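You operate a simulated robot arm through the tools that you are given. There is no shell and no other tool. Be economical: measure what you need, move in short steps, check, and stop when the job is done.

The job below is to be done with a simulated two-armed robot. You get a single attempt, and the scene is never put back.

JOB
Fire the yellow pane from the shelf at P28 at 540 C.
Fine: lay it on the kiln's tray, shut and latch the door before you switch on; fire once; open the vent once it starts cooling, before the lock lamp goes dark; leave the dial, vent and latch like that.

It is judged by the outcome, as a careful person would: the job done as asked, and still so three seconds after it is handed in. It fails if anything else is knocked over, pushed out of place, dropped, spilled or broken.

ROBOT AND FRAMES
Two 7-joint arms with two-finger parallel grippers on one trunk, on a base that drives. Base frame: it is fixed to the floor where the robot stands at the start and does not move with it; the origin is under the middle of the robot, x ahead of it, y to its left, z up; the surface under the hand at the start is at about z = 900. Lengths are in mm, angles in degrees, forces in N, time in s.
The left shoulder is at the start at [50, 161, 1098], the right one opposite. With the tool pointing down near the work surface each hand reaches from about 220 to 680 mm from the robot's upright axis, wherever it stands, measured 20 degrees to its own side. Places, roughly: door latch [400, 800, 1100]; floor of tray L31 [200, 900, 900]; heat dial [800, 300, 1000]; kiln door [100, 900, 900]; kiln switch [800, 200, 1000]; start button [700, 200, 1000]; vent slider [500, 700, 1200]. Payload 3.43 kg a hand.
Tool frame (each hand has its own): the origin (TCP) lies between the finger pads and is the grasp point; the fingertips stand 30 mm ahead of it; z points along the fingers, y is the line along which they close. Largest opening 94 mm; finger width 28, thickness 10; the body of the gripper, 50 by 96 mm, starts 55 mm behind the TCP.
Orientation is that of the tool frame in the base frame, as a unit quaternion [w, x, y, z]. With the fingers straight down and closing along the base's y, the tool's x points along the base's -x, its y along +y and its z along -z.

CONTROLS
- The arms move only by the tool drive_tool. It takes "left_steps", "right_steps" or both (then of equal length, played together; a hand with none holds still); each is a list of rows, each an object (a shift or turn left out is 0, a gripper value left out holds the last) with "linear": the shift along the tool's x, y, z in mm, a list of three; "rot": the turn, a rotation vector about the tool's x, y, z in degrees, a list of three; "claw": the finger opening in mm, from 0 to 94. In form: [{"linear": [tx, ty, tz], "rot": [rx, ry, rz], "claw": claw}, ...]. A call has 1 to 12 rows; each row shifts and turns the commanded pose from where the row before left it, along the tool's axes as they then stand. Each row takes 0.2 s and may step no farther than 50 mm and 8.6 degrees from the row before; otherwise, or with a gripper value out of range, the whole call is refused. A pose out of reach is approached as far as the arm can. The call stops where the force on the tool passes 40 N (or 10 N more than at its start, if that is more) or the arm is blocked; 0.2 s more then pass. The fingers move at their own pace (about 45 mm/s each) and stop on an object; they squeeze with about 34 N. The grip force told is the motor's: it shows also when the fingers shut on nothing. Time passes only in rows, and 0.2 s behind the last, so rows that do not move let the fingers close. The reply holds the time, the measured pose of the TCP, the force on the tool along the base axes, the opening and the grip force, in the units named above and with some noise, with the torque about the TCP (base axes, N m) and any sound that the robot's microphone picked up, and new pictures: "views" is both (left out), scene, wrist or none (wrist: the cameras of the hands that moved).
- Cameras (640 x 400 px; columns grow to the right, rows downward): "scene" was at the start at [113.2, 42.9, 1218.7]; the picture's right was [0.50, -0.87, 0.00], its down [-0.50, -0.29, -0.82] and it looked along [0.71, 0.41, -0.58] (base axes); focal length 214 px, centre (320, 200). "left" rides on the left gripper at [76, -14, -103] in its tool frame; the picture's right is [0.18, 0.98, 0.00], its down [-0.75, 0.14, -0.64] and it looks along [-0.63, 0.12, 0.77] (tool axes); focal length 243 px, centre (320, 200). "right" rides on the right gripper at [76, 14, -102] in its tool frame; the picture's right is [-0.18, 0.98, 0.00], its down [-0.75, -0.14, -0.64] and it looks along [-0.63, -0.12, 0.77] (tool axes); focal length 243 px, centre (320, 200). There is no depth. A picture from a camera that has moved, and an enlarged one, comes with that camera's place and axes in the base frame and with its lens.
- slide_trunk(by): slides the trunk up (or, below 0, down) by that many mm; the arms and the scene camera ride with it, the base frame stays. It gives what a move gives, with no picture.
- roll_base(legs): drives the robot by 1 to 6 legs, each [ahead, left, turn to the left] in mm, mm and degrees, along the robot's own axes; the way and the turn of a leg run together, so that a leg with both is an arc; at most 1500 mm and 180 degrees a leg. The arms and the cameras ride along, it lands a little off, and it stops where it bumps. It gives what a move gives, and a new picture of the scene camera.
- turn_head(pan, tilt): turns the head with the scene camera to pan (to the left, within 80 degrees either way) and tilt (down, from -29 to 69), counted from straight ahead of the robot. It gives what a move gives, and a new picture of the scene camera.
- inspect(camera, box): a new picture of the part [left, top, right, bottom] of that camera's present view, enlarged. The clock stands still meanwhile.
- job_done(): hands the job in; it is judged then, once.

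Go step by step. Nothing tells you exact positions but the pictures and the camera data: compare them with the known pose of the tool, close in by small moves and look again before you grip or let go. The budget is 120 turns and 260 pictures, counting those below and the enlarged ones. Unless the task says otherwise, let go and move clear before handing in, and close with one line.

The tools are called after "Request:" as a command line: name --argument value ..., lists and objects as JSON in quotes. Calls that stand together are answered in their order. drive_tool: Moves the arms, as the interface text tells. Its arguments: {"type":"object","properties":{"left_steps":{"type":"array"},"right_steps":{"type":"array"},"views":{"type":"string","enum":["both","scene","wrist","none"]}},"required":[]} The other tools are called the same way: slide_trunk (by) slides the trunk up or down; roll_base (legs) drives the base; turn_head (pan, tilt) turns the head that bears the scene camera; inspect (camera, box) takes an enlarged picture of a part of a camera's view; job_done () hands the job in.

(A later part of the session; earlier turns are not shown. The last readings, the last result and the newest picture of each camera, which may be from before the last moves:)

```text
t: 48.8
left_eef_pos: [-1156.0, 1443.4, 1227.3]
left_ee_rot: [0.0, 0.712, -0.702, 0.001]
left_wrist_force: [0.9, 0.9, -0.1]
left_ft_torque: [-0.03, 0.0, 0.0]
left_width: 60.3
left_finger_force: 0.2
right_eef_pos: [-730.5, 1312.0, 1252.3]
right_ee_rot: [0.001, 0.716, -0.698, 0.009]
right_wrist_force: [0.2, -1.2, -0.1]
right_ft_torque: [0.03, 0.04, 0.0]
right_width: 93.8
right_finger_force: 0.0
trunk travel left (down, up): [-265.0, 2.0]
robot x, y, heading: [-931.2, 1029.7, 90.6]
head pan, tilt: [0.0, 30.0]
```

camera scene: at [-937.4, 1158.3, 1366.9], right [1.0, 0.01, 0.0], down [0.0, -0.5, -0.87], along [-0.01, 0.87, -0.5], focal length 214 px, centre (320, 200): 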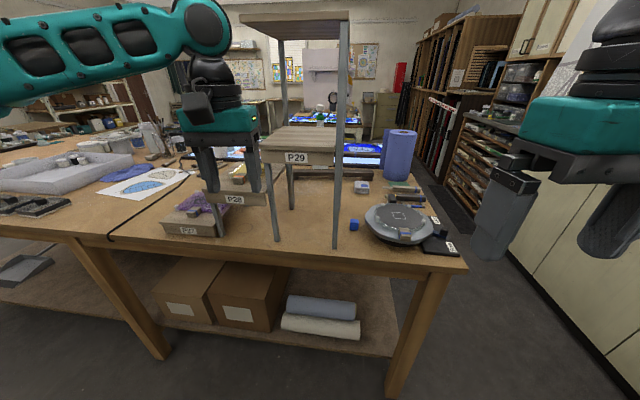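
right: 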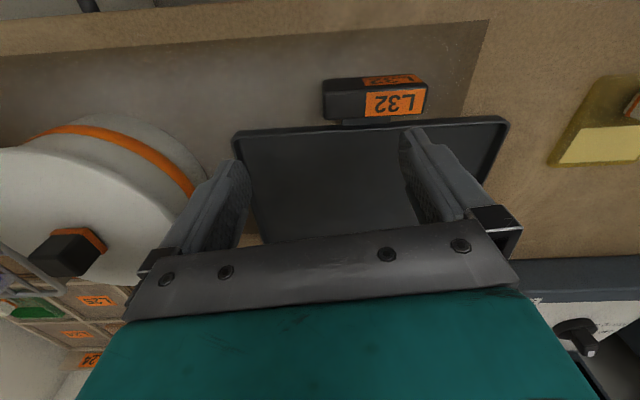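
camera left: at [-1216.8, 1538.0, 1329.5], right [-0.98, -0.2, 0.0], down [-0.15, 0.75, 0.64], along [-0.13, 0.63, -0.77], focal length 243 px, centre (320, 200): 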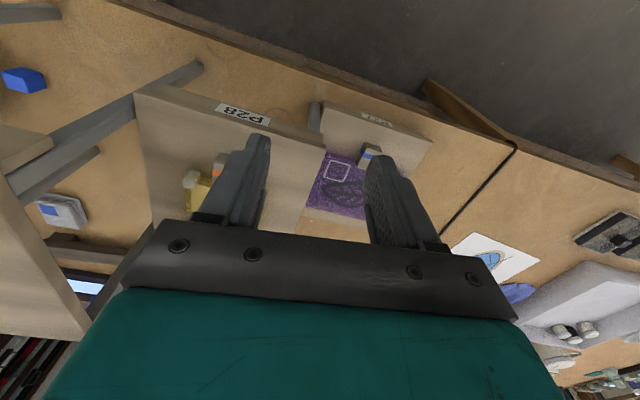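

The hand follows properly. I roll forward 140 and extend the hand to above the block.

Request:
roll_base --legs '[[140, 0, 0]]'

Request:
drive_tool --left_steps '[{"linear": [-30, 0, 0]}, {"linear": [-30, 0, 0]}, {"linear": [-28, 0, 0]}, {"linear": [0, 0, 28]}, {}]' --views "both"

Request:
inspect --camera "scene" --box '[160, 120, 320, 240]'

```text
t: 50.2
left_eef_pos: [-1157.5, 1586.1, 1227.7]
left_ee_rot: [0.001, 0.711, -0.703, 0.001]
left_wrist_force: [-0.1, 0.1, 0.8]
left_ft_torque: [-0.05, -0.02, 0.02]
left_width: 59.9
left_finger_force: 0.1
right_eef_pos: [-731.8, 1452.4, 1251.8]
right_ee_rot: [0.001, 0.717, -0.697, 0.008]
right_wrist_force: [-0.5, 0.4, -1.2]
right_ft_torque: [-0.02, -0.02, -0.01]
right_width: 93.9
right_finger_force: 0.0
trunk travel left (down, up): [-265.0, 2.0]
robot x, y, heading: [-934.5, 1169.5, 90.5]
head pan, tilt: [0.0, 30.0]
camera scene: at [-938.7, 1300.2, 1366.8], right [1.0, 0.01, 0.0], down [0.0, -0.5, -0.87], along [-0.01, 0.87, -0.5], focal length 214 px, centre (320, 200)
```

scene: 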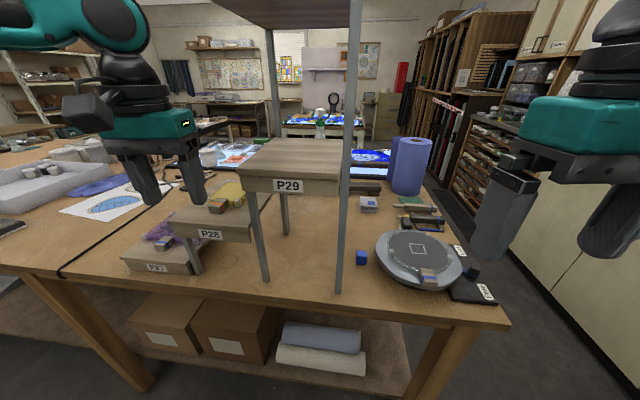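

```text
t: 51.4
left_eef_pos: [-1158.5, 1672.8, 1198.7]
left_ee_rot: [0.0, 0.712, -0.702, 0.0]
left_wrist_force: [0.3, 0.2, -0.4]
left_ft_torque: [-0.01, -0.01, 0.0]
left_width: 60.0
left_finger_force: 0.0
right_eef_pos: [-731.1, 1452.1, 1251.8]
right_ee_rot: [0.001, 0.716, -0.699, 0.009]
right_wrist_force: [0.8, 0.0, -0.1]
right_ft_torque: [0.02, 0.0, 0.02]
right_width: 94.0
right_finger_force: 0.1
trunk travel left (down, up): [-265.0, 2.0]
robot x, y, heading: [-933.2, 1171.2, 90.3]
head pan, tilt: [0.0, 30.0]
camera scene: at [-938.7, 1299.4, 1366.8], right [1.0, 0.01, 0.0], down [0.0, -0.5, -0.87], along [-0.01, 0.87, -0.5], focal length 214 px, centre (320, 200)
camera left: at [-1143.9, 1596.9, 1300.8], right [-0.98, -0.2, 0.0], down [-0.15, 0.75, 0.64], along [-0.13, 0.63, -0.77], focal length 243 px, centre (320, 200)
```

scene: 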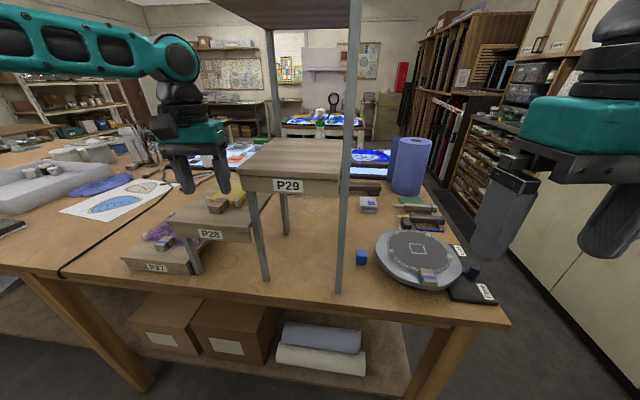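
left: 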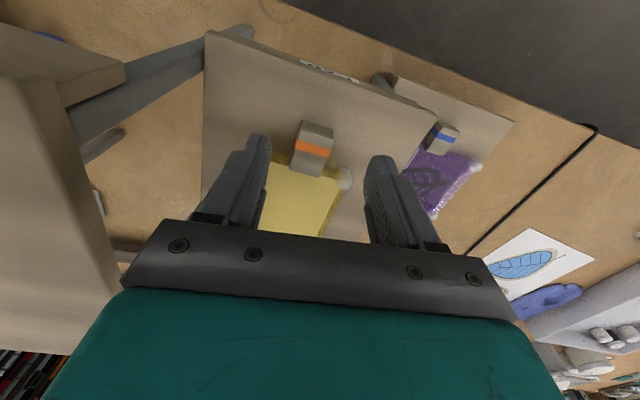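

```text
3.33 times, centred on (240, 180) of scene
camera zoom: at [-938.7, 1299.4, 1366.8], right [1.0, 0.01, 0.0], down [0.0, -0.5, -0.87], along [-0.01, 0.87, -0.5], focal length 715 px, centre (587, 267)
```

zoom: 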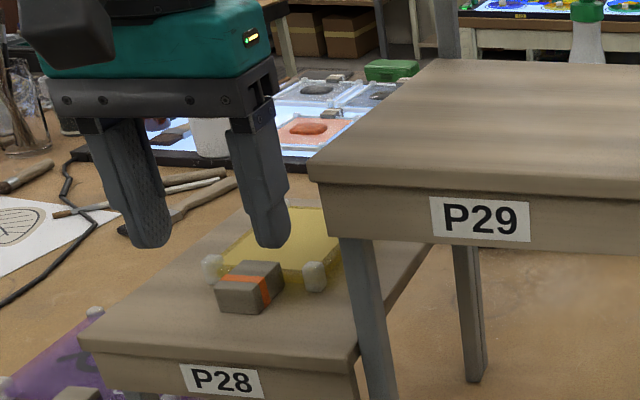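

The block sits right between the fingers in x, and at y≈1678. I descend with the force guard, then look.

Request:
drive_tool --left_steps '[{"linear": [2, -1, 18]}, {"linear": [0, 0, 15]}, {"linear": [0, 0, 8]}, {}]' --views "wrist"

Request:
inspect --camera "scene" --box '[160, 140, 280, 240]'

```text
t: 52.4
left_eef_pos: [-1156.0, 1670.2, 1159.3]
left_ee_rot: [0.0, 0.711, -0.703, 0.0]
left_wrist_force: [0.0, 0.2, 0.0]
left_ft_torque: [0.01, 0.01, 0.0]
left_width: 60.1
left_finger_force: 0.0
right_eef_pos: [-731.1, 1452.2, 1253.1]
right_ee_rot: [0.002, 0.717, -0.697, 0.008]
right_wrist_force: [-0.5, 0.4, -0.2]
right_ft_torque: [0.02, 0.0, 0.01]
right_width: 94.1
right_finger_force: 0.0
trunk travel left (down, up): [-265.0, 2.0]
robot x, y, heading: [-936.0, 1168.6, 90.2]
head pan, tilt: [0.0, 30.0]
camera left: at [-1142.9, 1594.7, 1260.6], right [-0.98, -0.2, 0.0], down [-0.15, 0.75, 0.64], along [-0.13, 0.63, -0.77], focal length 243 px, centre (320, 200)
```

left: 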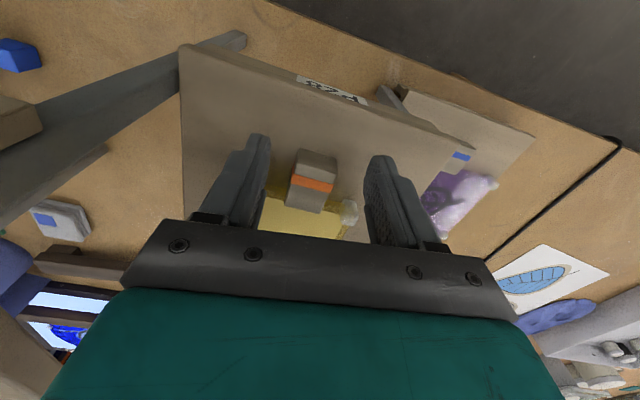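

```text
4.00 times, centred on (220, 190) of scene
camera zoom: at [-938.7, 1299.2, 1366.9], right [1.0, 0.01, 0.0], down [0.0, -0.5, -0.87], along [-0.01, 0.87, -0.5], focal length 858 px, centre (720, 240)
```

zoom: 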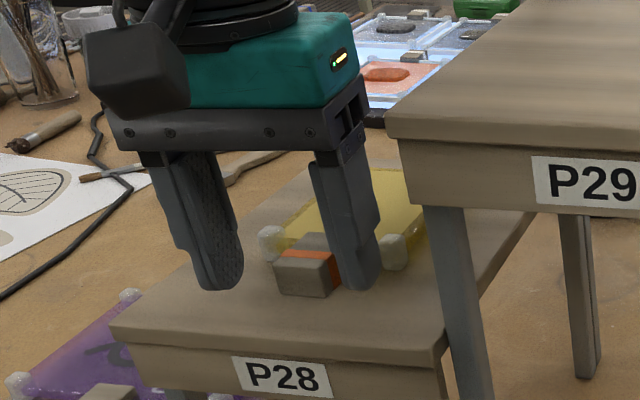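

The block lies centered between the fingers. I close on it.

Request:
drive_tool --left_steps '[{"linear": [-2, 0, 2], "claw": 10}, {}, {}, {}, {}]' --views "wrist"

```text
t: 53.6
left_eef_pos: [-1157.6, 1673.6, 1156.5]
left_ee_rot: [0.0, 0.711, -0.703, 0.0]
left_wrist_force: [0.1, 0.1, 1.8]
left_ft_torque: [-0.07, -0.02, 0.0]
left_width: 25.1
left_finger_force: 33.4
right_eef_pos: [-731.6, 1452.0, 1253.1]
right_ee_rot: [0.001, 0.716, -0.698, 0.008]
right_wrist_force: [0.3, -0.5, -0.1]
right_ft_torque: [-0.03, -0.01, 0.01]
right_width: 94.0
right_finger_force: 0.1
trunk travel left (down, up): [-265.0, 2.0]
robot x, y, heading: [-932.0, 1167.2, 90.4]
head pan, tilt: [0.0, 30.0]
camera left: at [-1143.0, 1596.9, 1259.0], right [-0.98, -0.2, 0.0], down [-0.15, 0.75, 0.64], along [-0.13, 0.63, -0.77], focal length 243 px, centre (320, 200)
```

left: 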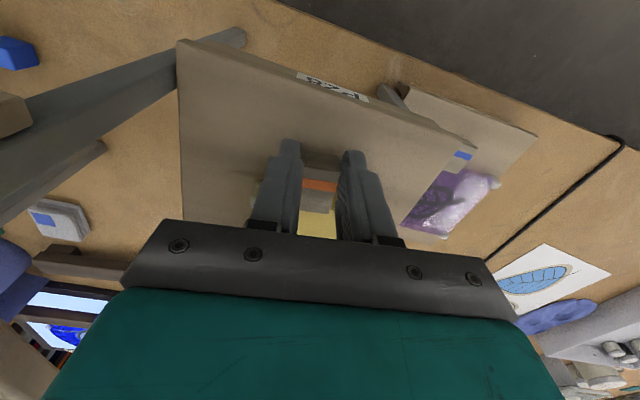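

Gripped at 25 mm. I lift gently and look from the head.

Request:
drive_tool --left_steps '[{"linear": [0, 0, -15]}, {"linear": [0, 0, -20]}, {"linear": [0, 0, -25]}, {}]' --views "wrist"

Request:
inspect --camera "scene" --box '[160, 120, 280, 220]'

```text
t: 54.6
left_eef_pos: [-1158.2, 1673.0, 1217.6]
left_ee_rot: [0.0, 0.711, -0.703, 0.0]
left_wrist_force: [-0.1, 0.1, -0.8]
left_ft_torque: [-0.08, 0.01, -0.02]
left_width: 25.2
left_finger_force: 34.2
right_eef_pos: [-732.0, 1453.5, 1253.0]
right_ee_rot: [0.001, 0.716, -0.698, 0.009]
right_wrist_force: [-0.4, -0.7, 0.1]
right_ft_torque: [0.0, -0.01, 0.01]
right_width: 93.9
right_finger_force: 0.0
trunk travel left (down, up): [-265.0, 2.0]
robot x, y, heading: [-936.8, 1168.1, 90.3]
head pan, tilt: [0.0, 30.0]
camera left: at [-1143.4, 1597.1, 1319.2], right [-0.98, -0.2, 0.0], down [-0.15, 0.75, 0.64], along [-0.13, 0.63, -0.77], focal length 243 px, centre (320, 200)
```

left: 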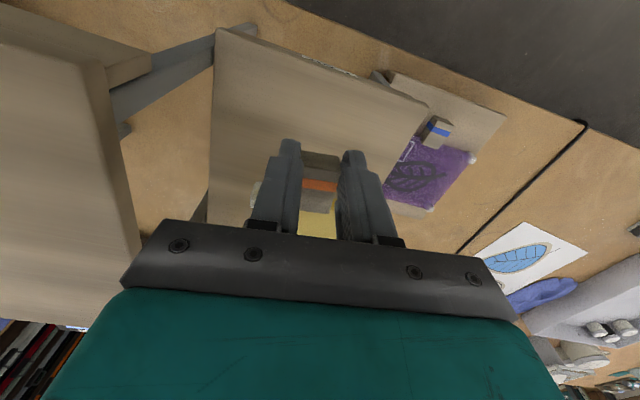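

```text
4.00 times, centred on (220, 170) of scene
camera zoom: at [-938.8, 1299.4, 1366.8], right [1.0, 0.01, 0.0], down [0.0, -0.5, -0.87], along [-0.01, 0.87, -0.5], focal length 858 px, centre (720, 320)
```

zoom: 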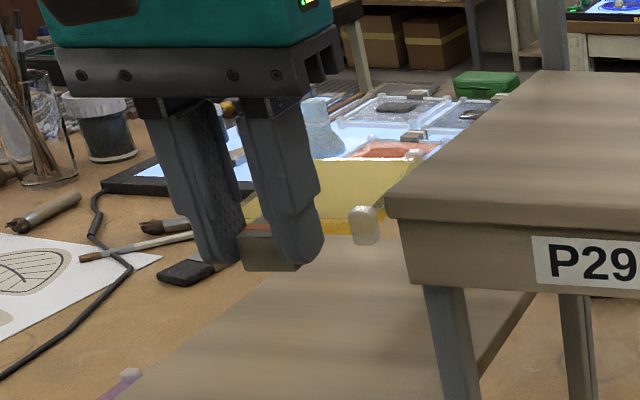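

The pane is held level. I back away from the rack, turn to face the kiln, and look.

Request:
roll_base --legs '[[-400, 0, 0], [0, 0, -90]]'

Request:
turn_head --pan 10 --tilt 20

```text
t: 60.9
left_eef_pos: [-427.5, 991.6, 1216.7]
left_ee_rot: [-0.001, -0.004, 1.0, 0.0]
left_wrist_force: [0.0, 0.3, -1.3]
left_ft_torque: [0.02, 0.05, -0.02]
left_width: 25.0
left_finger_force: 34.1
right_eef_pos: [-650.1, 566.8, 1252.7]
right_ee_rot: [-0.007, -0.011, 1.0, -0.005]
right_wrist_force: [-0.5, -0.3, -0.4]
right_ft_torque: [0.0, 0.02, 0.02]
right_width: 93.8
right_finger_force: 0.2
trunk travel left (down, up): [-265.0, 2.0]
robot x, y, heading: [-930.4, 769.7, 0.2]
head pan, tilt: [0.0, 30.0]
camera scene: at [-804.5, 770.6, 1366.9], right [0.0, -1.0, 0.0], down [-0.5, 0.0, -0.87], along [0.87, 0.0, -0.5], focal length 214 px, centre (320, 200)
```

scene: 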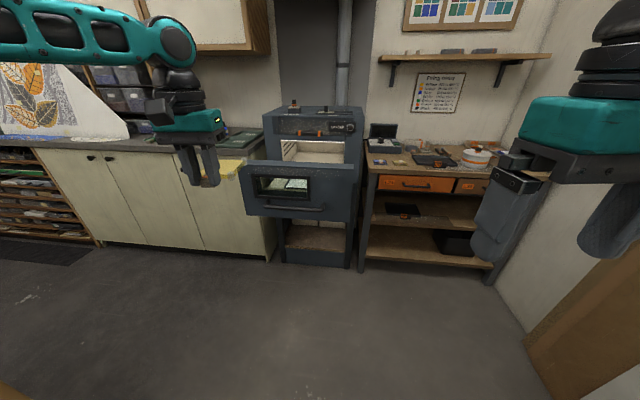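

```text
t: 61.6
left_eef_pos: [-428.0, 991.0, 1216.3]
left_ee_rot: [-0.001, -0.004, 1.0, 0.0]
left_wrist_force: [0.2, -0.2, -0.8]
left_ft_torque: [0.03, 0.04, 0.03]
left_width: 25.0
left_finger_force: 34.4
right_eef_pos: [-650.1, 566.6, 1252.8]
right_ee_rot: [-0.007, -0.011, 1.0, -0.005]
right_wrist_force: [-0.4, -0.8, -0.2]
right_ft_torque: [0.04, 0.02, -0.04]
right_width: 94.1
right_finger_force: 0.1
trunk travel left (down, up): [-265.0, 2.0]
robot x, y, heading: [-931.9, 768.6, -0.0]
head pan, tilt: [10.0, 20.0]
camera scene: at [-803.2, 786.8, 1382.9], right [0.18, -0.98, 0.0], down [-0.34, -0.06, -0.94], along [0.92, 0.17, -0.34], focal length 214 px, centre (320, 200)
```

scene: 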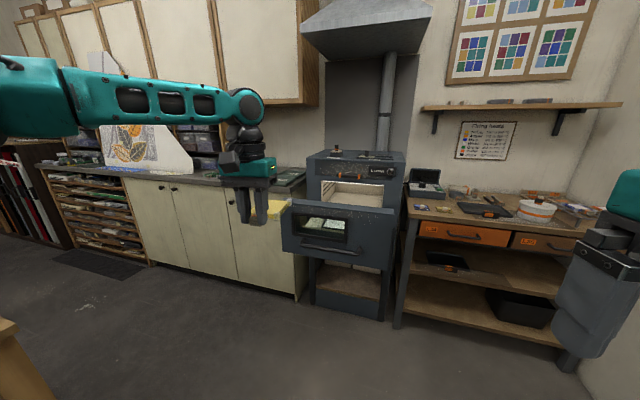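

I have a clear view of the kiln; I zoom in.

Request:
inspect --camera "scene" --box '[270, 140, 430, 280]'

Request:
inspect --camera "scene" --box '[310, 140, 410, 200]'

```text
2.86 times, centred on (350, 210) of scene
camera zoom: at [-803.2, 786.8, 1382.9], right [0.18, -0.98, 0.0], down [-0.34, -0.06, -0.94], along [0.92, 0.17, -0.34], focal length 613 px, centre (234, 171)
```

zoom: 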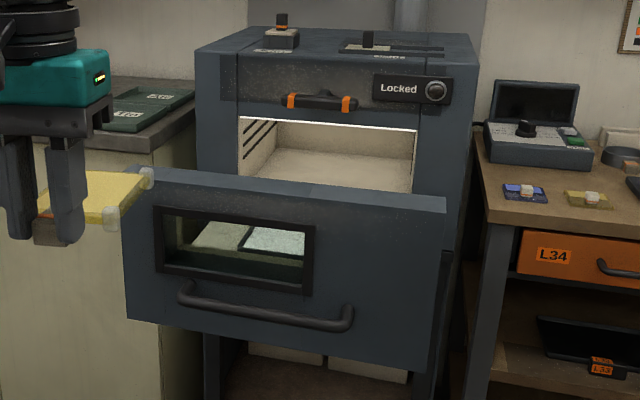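

```text
6.40 times, centred on (360, 170) of scene
camera zoom: at [-803.2, 786.8, 1382.9], right [0.18, -0.98, 0.0], down [-0.34, -0.06, -0.94], along [0.92, 0.17, -0.34], focal length 1373 px, centre (64, 392)
```

zoom: 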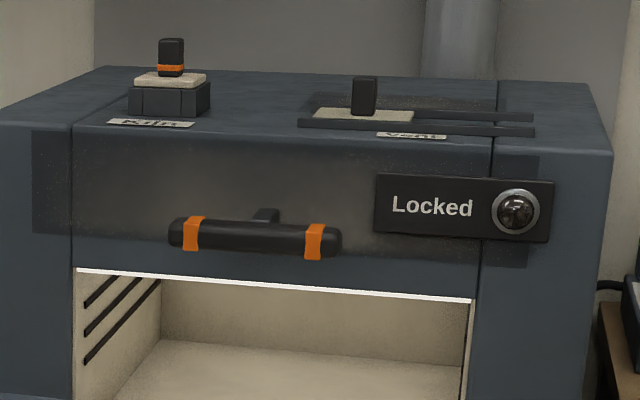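

The latch is a banded bar at about [400, 840, 1094] (unlatched = horizontal, apparently), vent slider on top, tray behind the door panel whose top is ~z 1040. I drive closer, hand high, and look down into the tray.

Request:
roll_base --legs '[[480, -70, 0]]'

Request:
turn_head --pan 15 --tilt 35

Request:
inspect --camera "left" --box '[0, 0, 640, 400]'

```text
t: 64.5
left_eef_pos: [51.4, 925.3, 1216.1]
left_ee_rot: [-0.001, -0.005, 1.0, 0.0]
left_wrist_force: [-0.7, -0.4, -0.8]
left_ft_torque: [0.01, 0.07, 0.03]
left_width: 24.9
left_finger_force: 34.3
right_eef_pos: [-169.0, 498.7, 1251.5]
right_ee_rot: [-0.007, -0.012, 1.0, -0.005]
right_wrist_force: [0.2, 0.0, 0.3]
right_ft_torque: [0.0, 0.04, 0.02]
right_width: 93.9
right_finger_force: 0.1
trunk travel left (down, up): [-265.0, 2.0]
robot x, y, heading: [-452.5, 702.9, 0.4]
head pan, tilt: [10.0, 20.0]
camera scene: at [-322.8, 719.4, 1382.9], right [0.18, -0.98, 0.0], down [-0.34, -0.06, -0.94], along [0.92, 0.17, -0.34], focal length 214 px, centre (320, 200)
```

scene: 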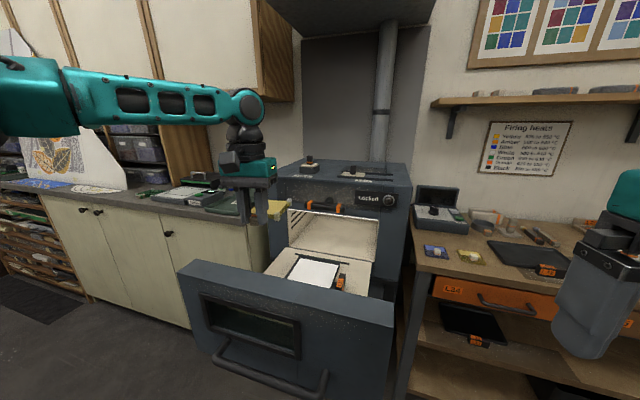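

```text
t: 65.3
left_eef_pos: [51.6, 924.6, 1216.9]
left_ee_rot: [0.001, -0.004, 1.0, 0.0]
left_wrist_force: [0.3, 0.2, -0.5]
left_ft_torque: [-0.01, 0.06, 0.01]
left_width: 24.8
left_finger_force: 34.2
right_eef_pos: [-170.7, 499.8, 1252.9]
right_ee_rot: [-0.007, -0.011, 1.0, -0.005]
right_wrist_force: [-1.1, -0.3, -0.1]
right_ft_torque: [0.04, -0.04, -0.03]
right_width: 94.0
right_finger_force: 0.1
trunk travel left (down, up): [-265.0, 2.0]
robot x, y, heading: [-453.5, 704.4, 0.4]
head pan, tilt: [15.0, 35.0]
camera scene: at [-330.0, 726.0, 1359.1], right [0.26, -0.96, 0.0], down [-0.55, -0.15, -0.82], along [0.79, 0.22, -0.57], focal length 214 px, centre (320, 200)
```

scene: 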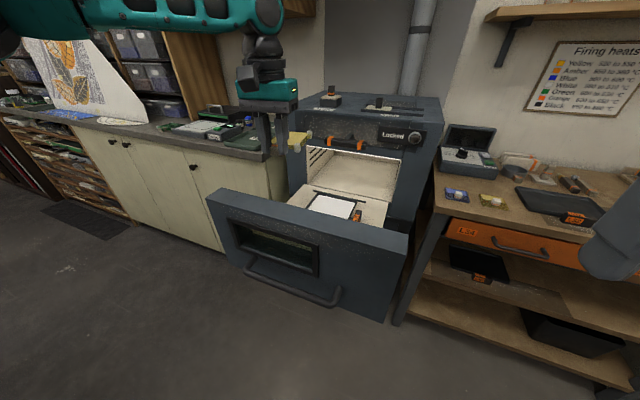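

```text
1.00 times, centred on (320, 200) of left (not enlarged: the box is as wide or as high as the picture)
camera zoom: at [-25.8, 910.0, 1319.0], right [-0.19, 0.98, 0.0], down [0.75, 0.15, 0.64], along [0.63, 0.12, -0.77], focal length 243 px, centre (320, 200)
```

zoom: 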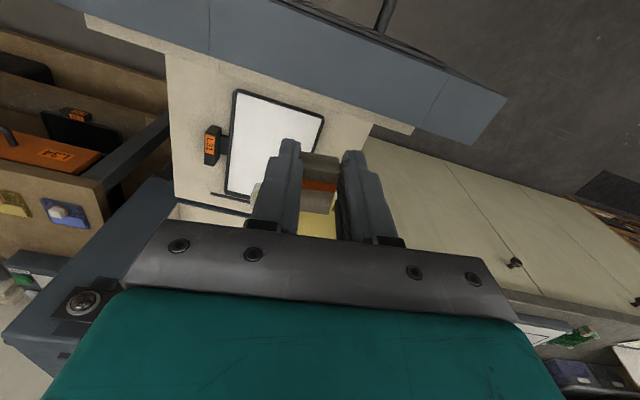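

Tray L31 spans roughly x 114–335, y 775–945 (turned about −7°); door slab x 26–56, top ≈1060. I want the hand at about [185, 862] so the camera on the wrist clears the door; I roll there.

Request:
roll_base --legs '[[133, -62, 0]]'

Request:
inspect --camera "left" --box '[0, 0, 640, 400]'

```text
t: 66.6
left_eef_pos: [186.7, 863.6, 1216.0]
left_ee_rot: [0.0, -0.004, 1.0, -0.001]
left_wrist_force: [0.2, -0.1, -1.8]
left_ft_torque: [-0.02, 0.06, 0.02]
left_width: 25.1
left_finger_force: 34.4
right_eef_pos: [-35.5, 438.2, 1252.1]
right_ee_rot: [-0.007, -0.011, 1.0, -0.005]
right_wrist_force: [0.2, -0.4, -1.0]
right_ft_torque: [-0.01, 0.01, -0.02]
right_width: 94.0
right_finger_force: 0.1
trunk travel left (down, up): [-265.0, 2.0]
robot x, y, heading: [-320.2, 639.4, 0.2]
head pan, tilt: [15.0, 35.0]
camera scene: at [-195.7, 664.7, 1359.0], right [0.26, -0.96, 0.0], down [-0.55, -0.15, -0.82], along [0.79, 0.22, -0.57], focal length 214 px, centre (320, 200)
```

scene: 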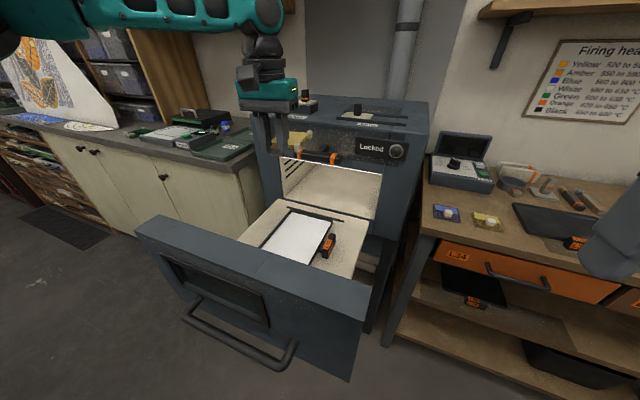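

```text
1.00 times, centred on (320, 200) of left (not enlarged: the box is as wide or as high as the picture)
camera zoom: at [108.6, 848.5, 1318.8], right [-0.19, 0.98, 0.0], down [0.75, 0.15, 0.64], along [0.63, 0.12, -0.77], focal length 243 px, centre (320, 200)
```

zoom: 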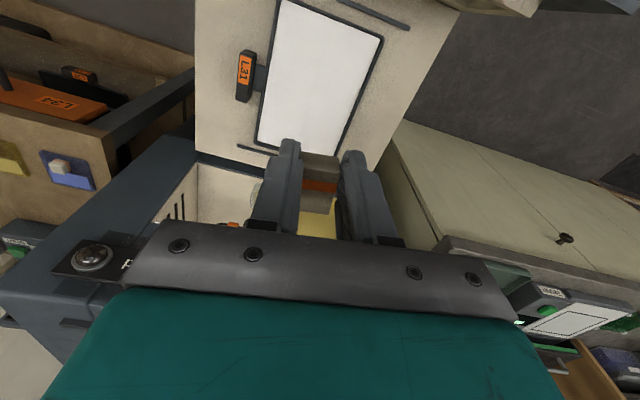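

The hand is right over the tray. I descend 200 mm and check the clearance to the door.

Request:
drive_tool --left_steps '[{"linear": [0, 0, 40]}, {"linear": [0, 0, 40]}, {"linear": [0, 0, 40]}, {"linear": [0, 0, 40]}, {"linear": [0, 0, 40]}, {}]' --views "both"

Request:
inspect --camera "scene" --box '[180, 120, 380, 280]'

```text
t: 68.0
left_eef_pos: [184.8, 864.5, 1016.5]
left_ee_rot: [0.0, -0.005, 1.0, 0.0]
left_wrist_force: [0.4, -0.8, -1.0]
left_ft_torque: [-0.02, 0.05, 0.0]
left_width: 25.0
left_finger_force: 33.8
right_eef_pos: [-37.8, 438.5, 1252.1]
right_ee_rot: [-0.007, -0.011, 1.0, -0.005]
right_wrist_force: [-0.4, 0.5, 0.8]
right_ft_torque: [0.0, 0.01, 0.0]
right_width: 93.9
right_finger_force: 0.1
trunk travel left (down, up): [-265.0, 2.0]
robot x, y, heading: [-321.0, 642.7, 0.1]
head pan, tilt: [15.0, 35.0]
camera scene: at [-196.8, 664.9, 1359.1], right [0.26, -0.96, 0.0], down [-0.55, -0.15, -0.82], along [0.79, 0.22, -0.57], focal length 214 px, centre (320, 200)
camera left: at [107.9, 849.0, 1118.9], right [-0.19, 0.98, 0.0], down [0.75, 0.15, 0.64], along [0.63, 0.12, -0.77], focal length 243 px, centre (320, 200)
```

scene: 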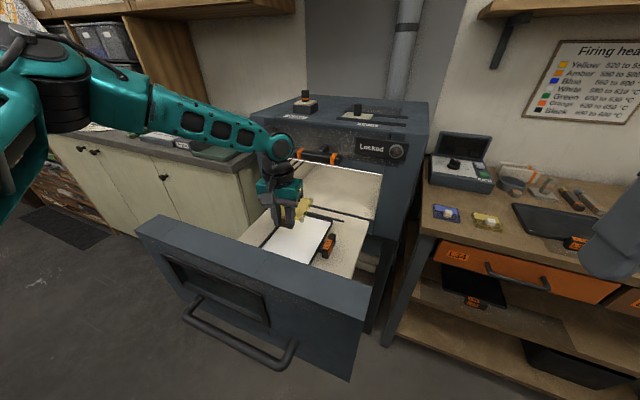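
left: 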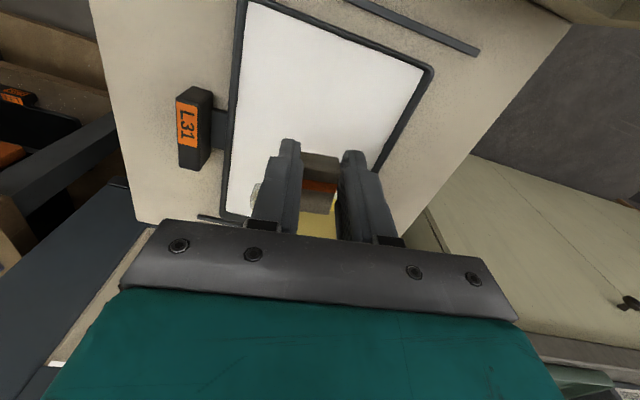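

```text
2.50 times, centred on (280, 200) of scene
camera zoom: at [-196.8, 664.9, 1359.1], right [0.26, -0.96, 0.0], down [-0.55, -0.15, -0.82], along [0.79, 0.22, -0.57], focal length 536 px, centre (420, 200)
```

zoom: 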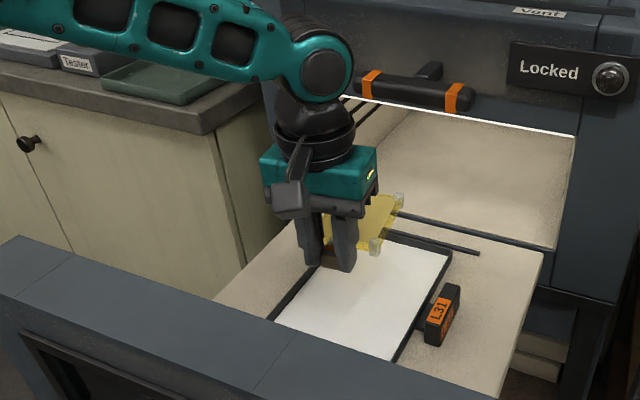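

Clear of everything. I lower further to just above the tray.

Request:
drive_tool --left_steps '[{"linear": [0, 0, 35]}, {"linear": [0, 0, 30]}, {}]' --views "wrist"

Request:
inspect --camera "scene" --box '[220, 140, 360, 260]'

```text
t: 68.8
left_eef_pos: [166.5, 877.4, 968.4]
left_ee_rot: [0.0, -0.005, 1.0, 0.0]
left_wrist_force: [-0.4, -0.1, -1.0]
left_ft_torque: [0.02, 0.05, 0.0]
left_width: 25.0
left_finger_force: 33.7
left hand out of reach, approached as far as the arm can: row 1, 2
right_eef_pos: [-36.7, 438.0, 1252.2]
right_ee_rot: [-0.007, -0.011, 1.0, -0.005]
right_wrist_force: [0.0, -0.6, -0.3]
right_ft_torque: [0.0, -0.02, -0.03]
right_width: 94.0
right_finger_force: 0.0
trunk travel left (down, up): [-265.0, 2.0]
robot x, y, heading: [-315.5, 640.7, 0.4]
head pan, tilt: [15.0, 35.0]
camera left: at [88.3, 863.5, 1070.1], right [-0.19, 0.98, 0.0], down [0.75, 0.15, 0.64], along [0.63, 0.12, -0.77], focal length 243 px, centre (320, 200)
```

left: 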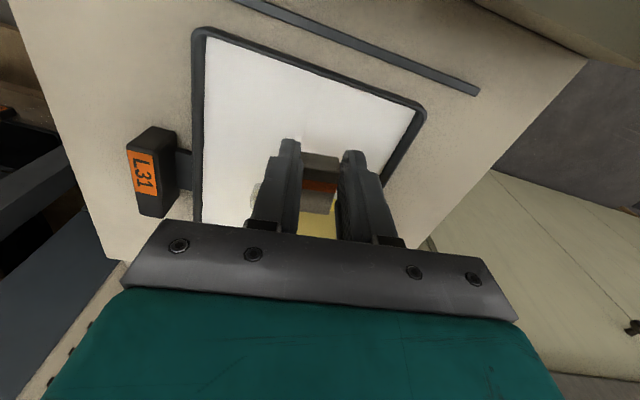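

```text
3.33 times, centred on (290, 200) of scene
camera zoom: at [-196.5, 665.0, 1359.1], right [0.26, -0.96, 0.0], down [-0.55, -0.15, -0.82], along [0.79, 0.21, -0.57], focal length 715 px, centre (420, 200)
```

zoom: 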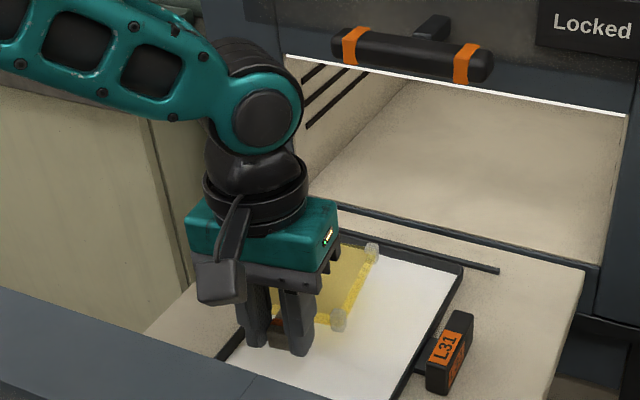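

The shoulder is too high for this low reach. I raise the hand a little, correct its x/y, and lower the trunk instead.

Request:
drive_tool --left_steps '[{"linear": [0, 0, -40]}, {"linear": [0, 0, -40]}, {"linear": [-19, -14, 0]}, {}]' --views "none"

Request:
slide_trunk --by -95

Request:
inspect --camera "left" --box '[0, 0, 640, 400]'

```text
t: 69.8
left_eef_pos: [183.0, 862.5, 1047.2]
left_ee_rot: [0.0, -0.005, 1.0, 0.0]
left_wrist_force: [-0.8, -0.7, 0.0]
left_ft_torque: [0.02, 0.07, 0.03]
left_width: 24.8
left_finger_force: 33.9
right_eef_pos: [-36.9, 438.7, 1252.7]
right_ee_rot: [-0.006, -0.011, 1.0, -0.005]
right_wrist_force: [-1.0, 0.6, 0.1]
right_ft_torque: [0.02, -0.04, 0.0]
right_width: 93.9
right_finger_force: 0.1
trunk travel left (down, up): [-265.0, 2.0]
robot x, y, heading: [-326.0, 642.2, 0.3]
head pan, tilt: [15.0, 35.0]
```

```text
t: 71.1
left_eef_pos: [184.3, 864.2, 953.1]
left_ee_rot: [0.0, -0.005, 1.0, 0.0]
left_wrist_force: [0.8, 0.8, -0.6]
left_ft_torque: [0.02, 0.01, 0.0]
left_width: 25.3
left_finger_force: 33.6
right_eef_pos: [-36.8, 437.6, 1158.9]
right_ee_rot: [-0.006, -0.011, 1.0, -0.006]
right_wrist_force: [0.0, 0.2, 0.4]
right_ft_torque: [-0.02, -0.02, -0.02]
right_width: 94.1
right_finger_force: 0.2
trunk travel left (down, up): [-170.0, 97.0]
robot x, y, heading: [-319.4, 645.1, 0.2]
head pan, tilt: [15.0, 35.0]
```

```text
1.00 times, centred on (320, 200) of left (not enlarged: the box is as wide or as high as the picture)
camera zoom: at [106.9, 849.5, 1055.0], right [-0.19, 0.98, 0.0], down [0.75, 0.15, 0.64], along [0.63, 0.12, -0.77], focal length 243 px, centre (320, 200)
```

zoom: 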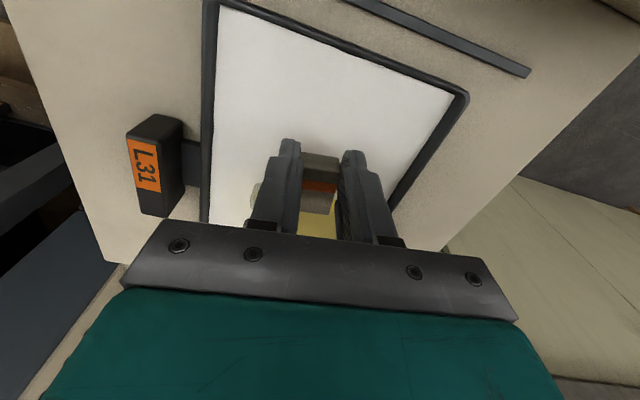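

Good, about 15 mm above. I descend slowly, watching the force.

Request:
drive_tool --left_steps '[{"linear": [0, 0, 6]}, {"linear": [0, 0, 5]}, {}]' --views "scene"

Request:
inspect --camera "scene" --box '[230, 120, 350, 220]'

```text
t: 71.9
left_eef_pos: [184.3, 864.6, 942.1]
left_ee_rot: [0.0, -0.004, 1.0, -0.001]
left_wrist_force: [-0.5, 0.5, -0.7]
left_ft_torque: [-0.01, 0.04, 0.01]
left_width: 25.2
left_finger_force: 34.0
right_eef_pos: [-36.2, 438.5, 1157.5]
right_ee_rot: [-0.007, -0.01, 1.0, -0.004]
right_wrist_force: [-0.1, 0.2, -0.1]
right_ft_torque: [-0.02, -0.04, 0.02]
right_width: 94.2
right_finger_force: 0.0
trunk travel left (down, up): [-170.0, 97.0]
robot x, y, heading: [-323.7, 645.0, 0.3]
head pan, tilt: [15.0, 35.0]
camera scene: at [-196.5, 665.0, 1264.1], right [0.26, -0.96, 0.0], down [-0.55, -0.15, -0.82], along [0.79, 0.21, -0.57], focal length 214 px, centre (320, 200)
```

scene: 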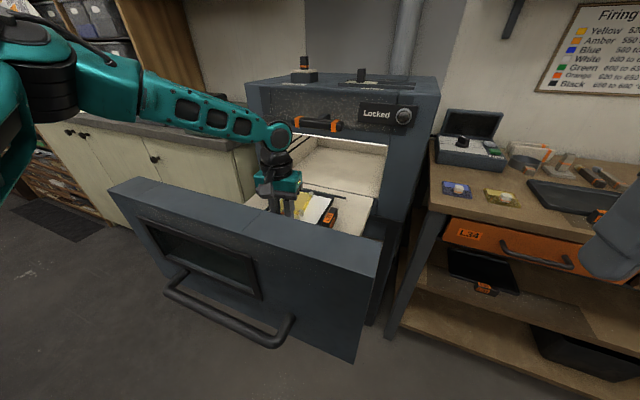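

```text
4.00 times, centred on (290, 170) of scene
camera zoom: at [-196.5, 665.0, 1264.1], right [0.26, -0.96, 0.0], down [-0.55, -0.15, -0.82], along [0.79, 0.21, -0.57], focal length 858 px, centre (440, 320)
```

zoom: 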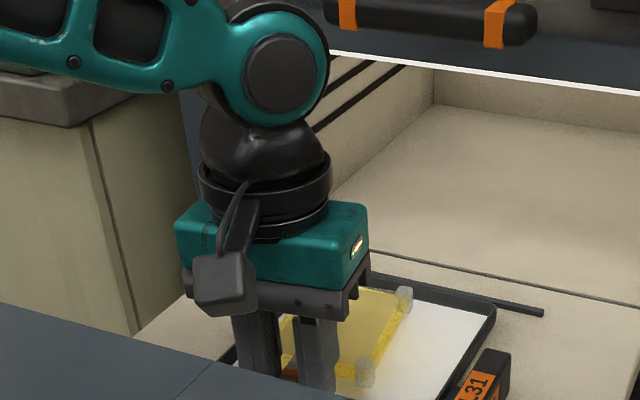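

Nearly down. A few more millimetres.

Request:
drive_tool --left_steps '[{"linear": [0, 0, 2]}, {"linear": [0, 0, 2]}, {"linear": [0, 0, 2]}, {}]' --views "none"

```text
t: 72.9
left_eef_pos: [184.1, 863.8, 934.4]
left_ee_rot: [0.001, -0.005, 1.0, 0.0]
left_wrist_force: [0.2, -1.3, -0.7]
left_ft_torque: [-0.02, 0.1, 0.03]
left_width: 25.1
left_finger_force: 33.6
right_eef_pos: [-38.5, 438.8, 1156.6]
right_ee_rot: [-0.006, -0.01, 1.0, -0.005]
right_wrist_force: [0.1, -0.3, -0.8]
right_ft_torque: [0.02, 0.03, -0.03]
right_width: 93.7
right_finger_force: 0.0
trunk travel left (down, up): [-170.0, 97.0]
robot x, y, heading: [-320.7, 641.3, 0.2]
head pan, tilt: [15.0, 35.0]
```

Request:
drive_tool --left_steps '[{"linear": [0, 0, 2]}, {}]' --views "none"

Request:
inspect --camera "scene" --box '[260, 160, 340, 230]'

```text
t: 73.5
left_eef_pos: [184.7, 863.7, 932.7]
left_ee_rot: [0.0, -0.004, 1.0, 0.0]
left_wrist_force: [-0.6, 0.0, -0.6]
left_ft_torque: [-0.02, 0.07, 0.02]
left_width: 25.0
left_finger_force: 34.0
right_eef_pos: [-37.5, 439.1, 1157.2]
right_ee_rot: [-0.006, -0.011, 1.0, -0.006]
right_wrist_force: [-0.2, 0.1, 1.0]
right_ft_torque: [0.02, -0.02, 0.01]
right_width: 94.0
right_finger_force: 0.1
trunk travel left (down, up): [-170.0, 97.0]
robot x, y, heading: [-316.9, 643.1, 0.1]
head pan, tilt: [15.0, 35.0]
```

```text
5.71 times, centred on (300, 195) of scene
camera zoom: at [-196.5, 665.0, 1264.1], right [0.26, -0.96, 0.0], down [-0.55, -0.15, -0.82], along [0.79, 0.21, -0.57], focal length 1226 px, centre (434, 229)
```

zoom: 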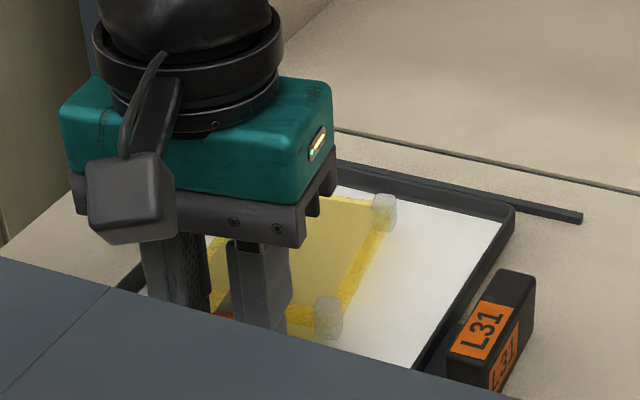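

Still no contact force; continue.

Request:
drive_tool --left_steps '[{"linear": [0, 0, 2]}, {}, {"linear": [0, 0, 2]}, {}]' --views "none"

```text
t: 74.5
left_eef_pos: [184.7, 863.8, 930.2]
left_ee_rot: [0.0, -0.005, 1.0, 0.001]
left_wrist_force: [0.4, 0.4, -1.5]
left_ft_torque: [0.03, 0.04, 0.02]
left_width: 24.9
left_finger_force: 33.8
right_eef_pos: [-35.9, 438.3, 1156.4]
right_ee_rot: [-0.007, -0.011, 1.0, -0.006]
right_wrist_force: [0.4, -0.2, -0.3]
right_ft_torque: [0.01, -0.03, 0.0]
right_width: 94.5
right_finger_force: 0.0
trunk travel left (down, up): [-170.0, 97.0]
robot x, y, heading: [-319.7, 638.6, 0.4]
head pan, tilt: [15.0, 35.0]
```

Request:
drive_tool --left_steps '[{"linear": [0, 0, 2]}, {}, {"linear": [0, 0, 2]}, {}]' --views "none"

Request:
inspect --camera "scene" --box '[260, 160, 340, 230]'

```text
t: 75.5
left_eef_pos: [185.0, 864.7, 925.0]
left_ee_rot: [0.0, -0.005, 1.0, 0.0]
left_wrist_force: [-0.3, -0.8, -0.8]
left_ft_torque: [0.04, 0.0, 0.01]
left_width: 25.2
left_finger_force: 34.0
right_eef_pos: [-37.3, 437.4, 1157.7]
right_ee_rot: [-0.007, -0.011, 1.0, -0.005]
right_wrist_force: [-0.3, -0.7, 0.2]
right_ft_torque: [0.03, 0.05, -0.01]
right_width: 94.0
right_finger_force: 0.1
trunk travel left (down, up): [-170.0, 97.0]
robot x, y, heading: [-316.6, 642.3, 0.3]
head pan, tilt: [15.0, 35.0]
```

```text
5.71 times, centred on (300, 195) of scene
camera zoom: at [-196.6, 665.0, 1264.1], right [0.26, -0.96, 0.0], down [-0.55, -0.15, -0.82], along [0.79, 0.21, -0.57], focal length 1226 px, centre (434, 229)
```

zoom: 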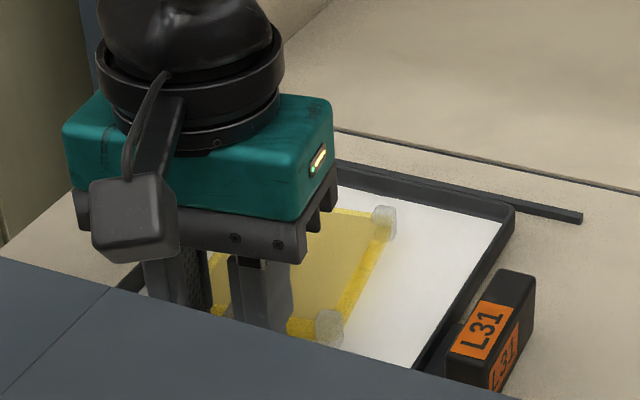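

Torque dropped: close to touching. Continue in 2 mm steps.

Request:
drive_tool --left_steps '[{"linear": [0, 0, 2]}, {}]' --views "none"

Request:
drive_tool --left_steps '[{"linear": [0, 0, 2]}, {}]' --views "none"

```text
t: 76.1
left_eef_pos: [183.4, 863.9, 926.9]
left_ee_rot: [0.002, -0.004, 1.0, 0.0]
left_wrist_force: [0.2, 2.9, 11.3]
left_ft_torque: [0.08, -0.05, 0.02]
left_width: 25.2
left_finger_force: 33.8
right_eef_pos: [-37.7, 439.2, 1157.0]
right_ee_rot: [-0.006, -0.012, 1.0, -0.005]
right_wrist_force: [0.5, 0.2, 0.0]
right_ft_torque: [0.0, 0.0, 0.03]
right_width: 93.9
right_finger_force: 0.0
trunk travel left (down, up): [-170.0, 97.0]
robot x, y, heading: [-319.7, 642.3, 0.3]
head pan, tilt: [15.0, 35.0]
```

```text
t: 76.7
left_eef_pos: [183.7, 863.7, 924.5]
left_ee_rot: [0.003, -0.005, 1.0, 0.0]
left_wrist_force: [1.0, 4.9, 21.5]
left_ft_torque: [0.14, -0.26, 0.07]
left_width: 25.4
left_finger_force: 34.5
right_eef_pos: [-38.3, 438.7, 1157.6]
right_ee_rot: [-0.006, -0.011, 1.0, -0.005]
right_wrist_force: [-0.4, 0.3, -0.3]
right_ft_torque: [0.03, 0.04, 0.0]
right_width: 94.3
right_finger_force: 0.1
trunk travel left (down, up): [-170.0, 97.0]
robot x, y, heading: [-314.8, 646.4, 0.1]
head pan, tilt: [15.0, 35.0]
```

Contact (21 N). I ease up 2 mm and open the fingers just enough to clear the block.

Request:
drive_tool --left_steps '[{"linear": [0, 0, -3]}, {}, {"claw": 36}, {}, {}]' --views "wrist"

```text
t: 77.9
left_eef_pos: [183.8, 864.4, 923.7]
left_ee_rot: [-0.001, -0.004, 1.0, 0.0]
left_wrist_force: [0.0, 0.0, -0.2]
left_ft_torque: [0.02, -0.01, 0.04]
left_width: 36.0
left_finger_force: 0.1
right_eef_pos: [-37.3, 438.6, 1158.7]
right_ee_rot: [-0.007, -0.011, 1.0, -0.006]
right_wrist_force: [-0.1, -0.7, 0.3]
right_ft_torque: [0.0, 0.03, -0.01]
right_width: 94.2
right_finger_force: 0.2
trunk travel left (down, up): [-170.0, 97.0]
robot x, y, heading: [-321.6, 641.7, 0.2]
head pan, tilt: [15.0, 35.0]
camera left: at [106.9, 849.4, 1027.0], right [-0.19, 0.98, 0.0], down [0.75, 0.15, 0.64], along [0.63, 0.12, -0.77], focal length 243 px, centre (320, 200)
```

left: 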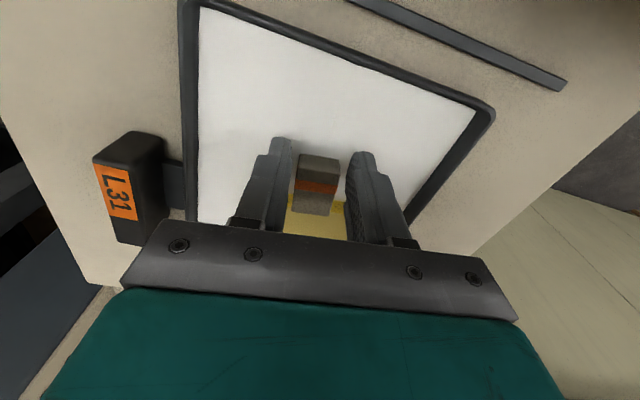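

Released on the tray. I lift the hand out and check the pane.

Request:
drive_tool --left_steps '[{"linear": [0, 0, -15]}, {"linear": [0, 0, -40]}, {"linear": [0, 0, -45]}, {"linear": [0, 0, -45]}, {"linear": [0, 0, -45]}, {"linear": [0, 0, -40]}]' --views "wrist"

Request:
inspect --camera "scene" --box '[230, 60, 430, 240]'

```text
t: 79.3
left_eef_pos: [184.0, 864.3, 1153.1]
left_ee_rot: [-0.001, -0.004, 1.0, -0.001]
left_wrist_force: [-0.6, 0.0, 0.2]
left_ft_torque: [-0.01, 0.03, 0.01]
left_width: 36.3
left_finger_force: 0.0
right_eef_pos: [-36.8, 439.5, 1156.8]
right_ee_rot: [-0.008, -0.01, 1.0, -0.006]
right_wrist_force: [-0.5, -0.1, 0.1]
right_ft_torque: [0.01, 0.03, 0.01]
right_width: 93.7
right_finger_force: 0.1
trunk travel left (down, up): [-170.0, 97.0]
robot x, y, heading: [-315.5, 643.7, 0.4]
head pan, tilt: [15.0, 35.0]
camera left: at [106.9, 849.5, 1256.1], right [-0.19, 0.98, 0.0], down [0.75, 0.15, 0.64], along [0.63, 0.12, -0.77], focal length 243 px, centre (320, 200)
```

left: 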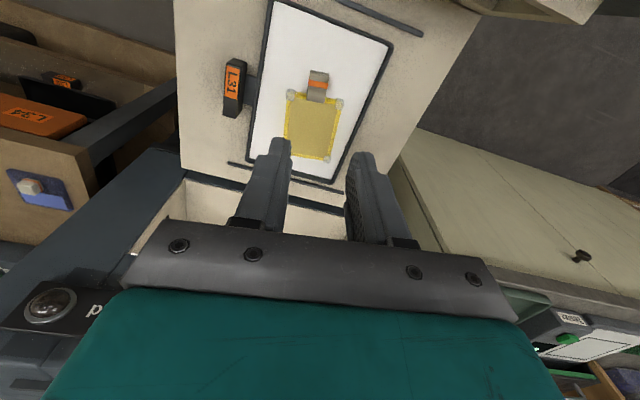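

```text
2.22 times, centred on (330, 150) of scene
camera zoom: at [-196.7, 665.0, 1264.1], right [0.26, -0.96, 0.0], down [-0.55, -0.15, -0.82], along [0.79, 0.22, -0.57], focal length 477 px, centre (298, 311)
```

zoom: 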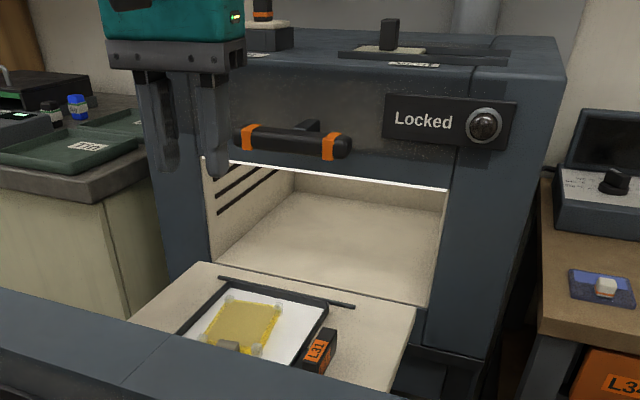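

The pane lies neatly inside tray L31. Next I shut the drawer door: the hand goes over the door, down in front of it, then the base pushes.

Request:
drive_tool --left_steps '[{"linear": [45, 0, 0], "claw": 0}, {"linear": [45, 0, 0]}, {"linear": [45, 0, 0]}, {"linear": [45, 0, 0]}, {"linear": [45, 0, 0]}, {"linear": [15, 5, 0]}, {"linear": [0, 0, 45]}, {"linear": [0, 0, 45]}, {"linear": [0, 0, 45]}, {"linear": [0, 0, 45]}, {}]' --views "both"

```text
t: 81.5
left_eef_pos: [-43.1, 865.4, 1004.5]
left_ee_rot: [0.014, -0.004, 1.0, 0.0]
left_wrist_force: [-0.6, 3.4, 18.4]
left_ft_torque: [-0.47, -0.83, 0.11]
left_width: 0.0
left_finger_force: 32.5
left hand out of reach, approached as far as the arm can: row 10
right_eef_pos: [-36.5, 438.7, 1157.7]
right_ee_rot: [-0.008, -0.012, 1.0, -0.006]
right_wrist_force: [1.0, -0.3, 0.1]
right_ft_torque: [0.0, 0.04, -0.01]
right_width: 94.2
right_finger_force: 0.0
trunk travel left (down, up): [-170.0, 97.0]
robot x, y, heading: [-314.4, 644.0, 0.1]
head pan, tilt: [15.0, 35.0]
stopped in row 10 (left hand): the force on the tool passed its limit at 111 N (the readings are from after the stop); the commanded pose is now the measured one
camera scene: at [-196.3, 664.9, 1264.3], right [0.26, -0.96, 0.0], down [-0.55, -0.15, -0.82], along [0.79, 0.22, -0.57], focal length 214 px, centre (320, 200)
camera left: at [-124.0, 851.1, 1103.9], right [-0.19, 0.98, -0.01], down [0.73, 0.15, 0.66], along [0.65, 0.12, -0.75], focal length 243 px, centre (320, 200)
```

scene: 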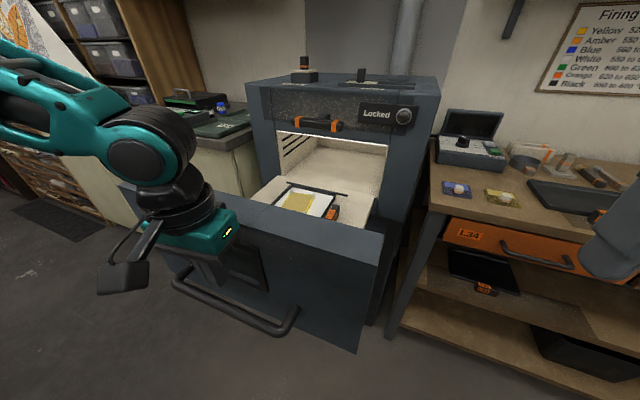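
left: 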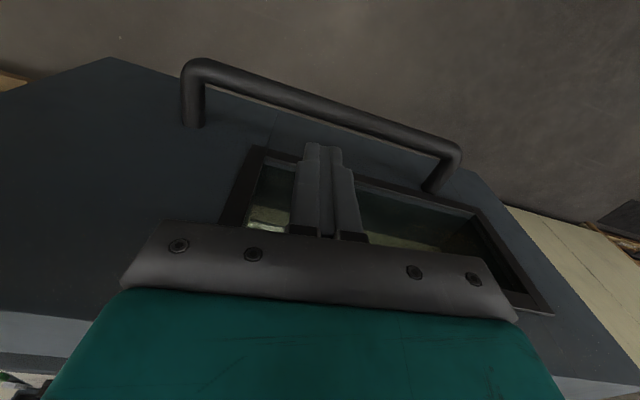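

The gripper body caught the door's top edge, so the door front is a bit nearer than I thought (x≈0). I lift, move farther back, and descend again.

Request:
drive_tool --left_steps '[{"linear": [0, 0, -25]}, {"linear": [45, 0, 0]}, {"linear": [15, 0, 0]}, {}, {"linear": [0, 0, 35]}, {"linear": [0, 0, 25]}, {}]' --views "both"

```text
t: 83.1
left_eef_pos: [-45.5, 863.8, 987.8]
left_ee_rot: [0.01, -0.005, 1.0, -0.001]
left_wrist_force: [-1.2, -0.2, 0.9]
left_ft_torque: [0.0, -0.1, -0.03]
left_width: 0.0
left_finger_force: 32.5
left hand out of reach, approached as far as the arm can: row 2, 3, 5, 6
right_eef_pos: [-37.4, 438.6, 1157.0]
right_ee_rot: [-0.007, -0.012, 1.0, -0.005]
right_wrist_force: [0.5, 0.0, 0.4]
right_ft_torque: [-0.03, 0.02, 0.02]
right_width: 94.2
right_finger_force: 0.0
trunk travel left (down, up): [-170.0, 97.0]
robot x, y, heading: [-320.4, 644.2, 0.4]
head pan, tilt: [15.0, 35.0]
camera scene: at [-196.8, 665.2, 1264.1], right [0.26, -0.96, 0.0], down [-0.55, -0.15, -0.82], along [0.79, 0.22, -0.57], focal length 214 px, centre (320, 200)
camera left: at [-124.4, 850.3, 1089.0], right [-0.19, 0.98, 0.0], down [0.74, 0.15, 0.66], along [0.64, 0.12, -0.75], focal length 243 px, centre (320, 200)
```

scene: 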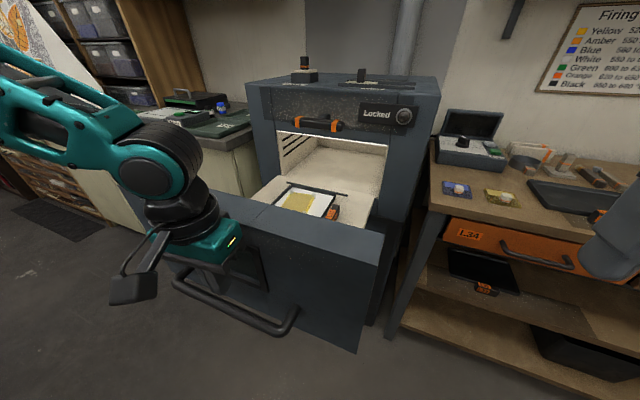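
left: 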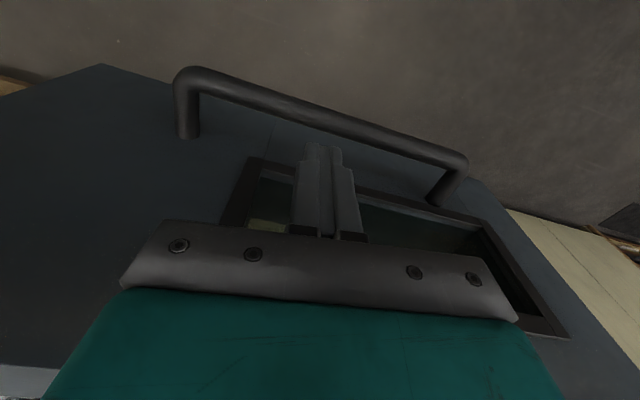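

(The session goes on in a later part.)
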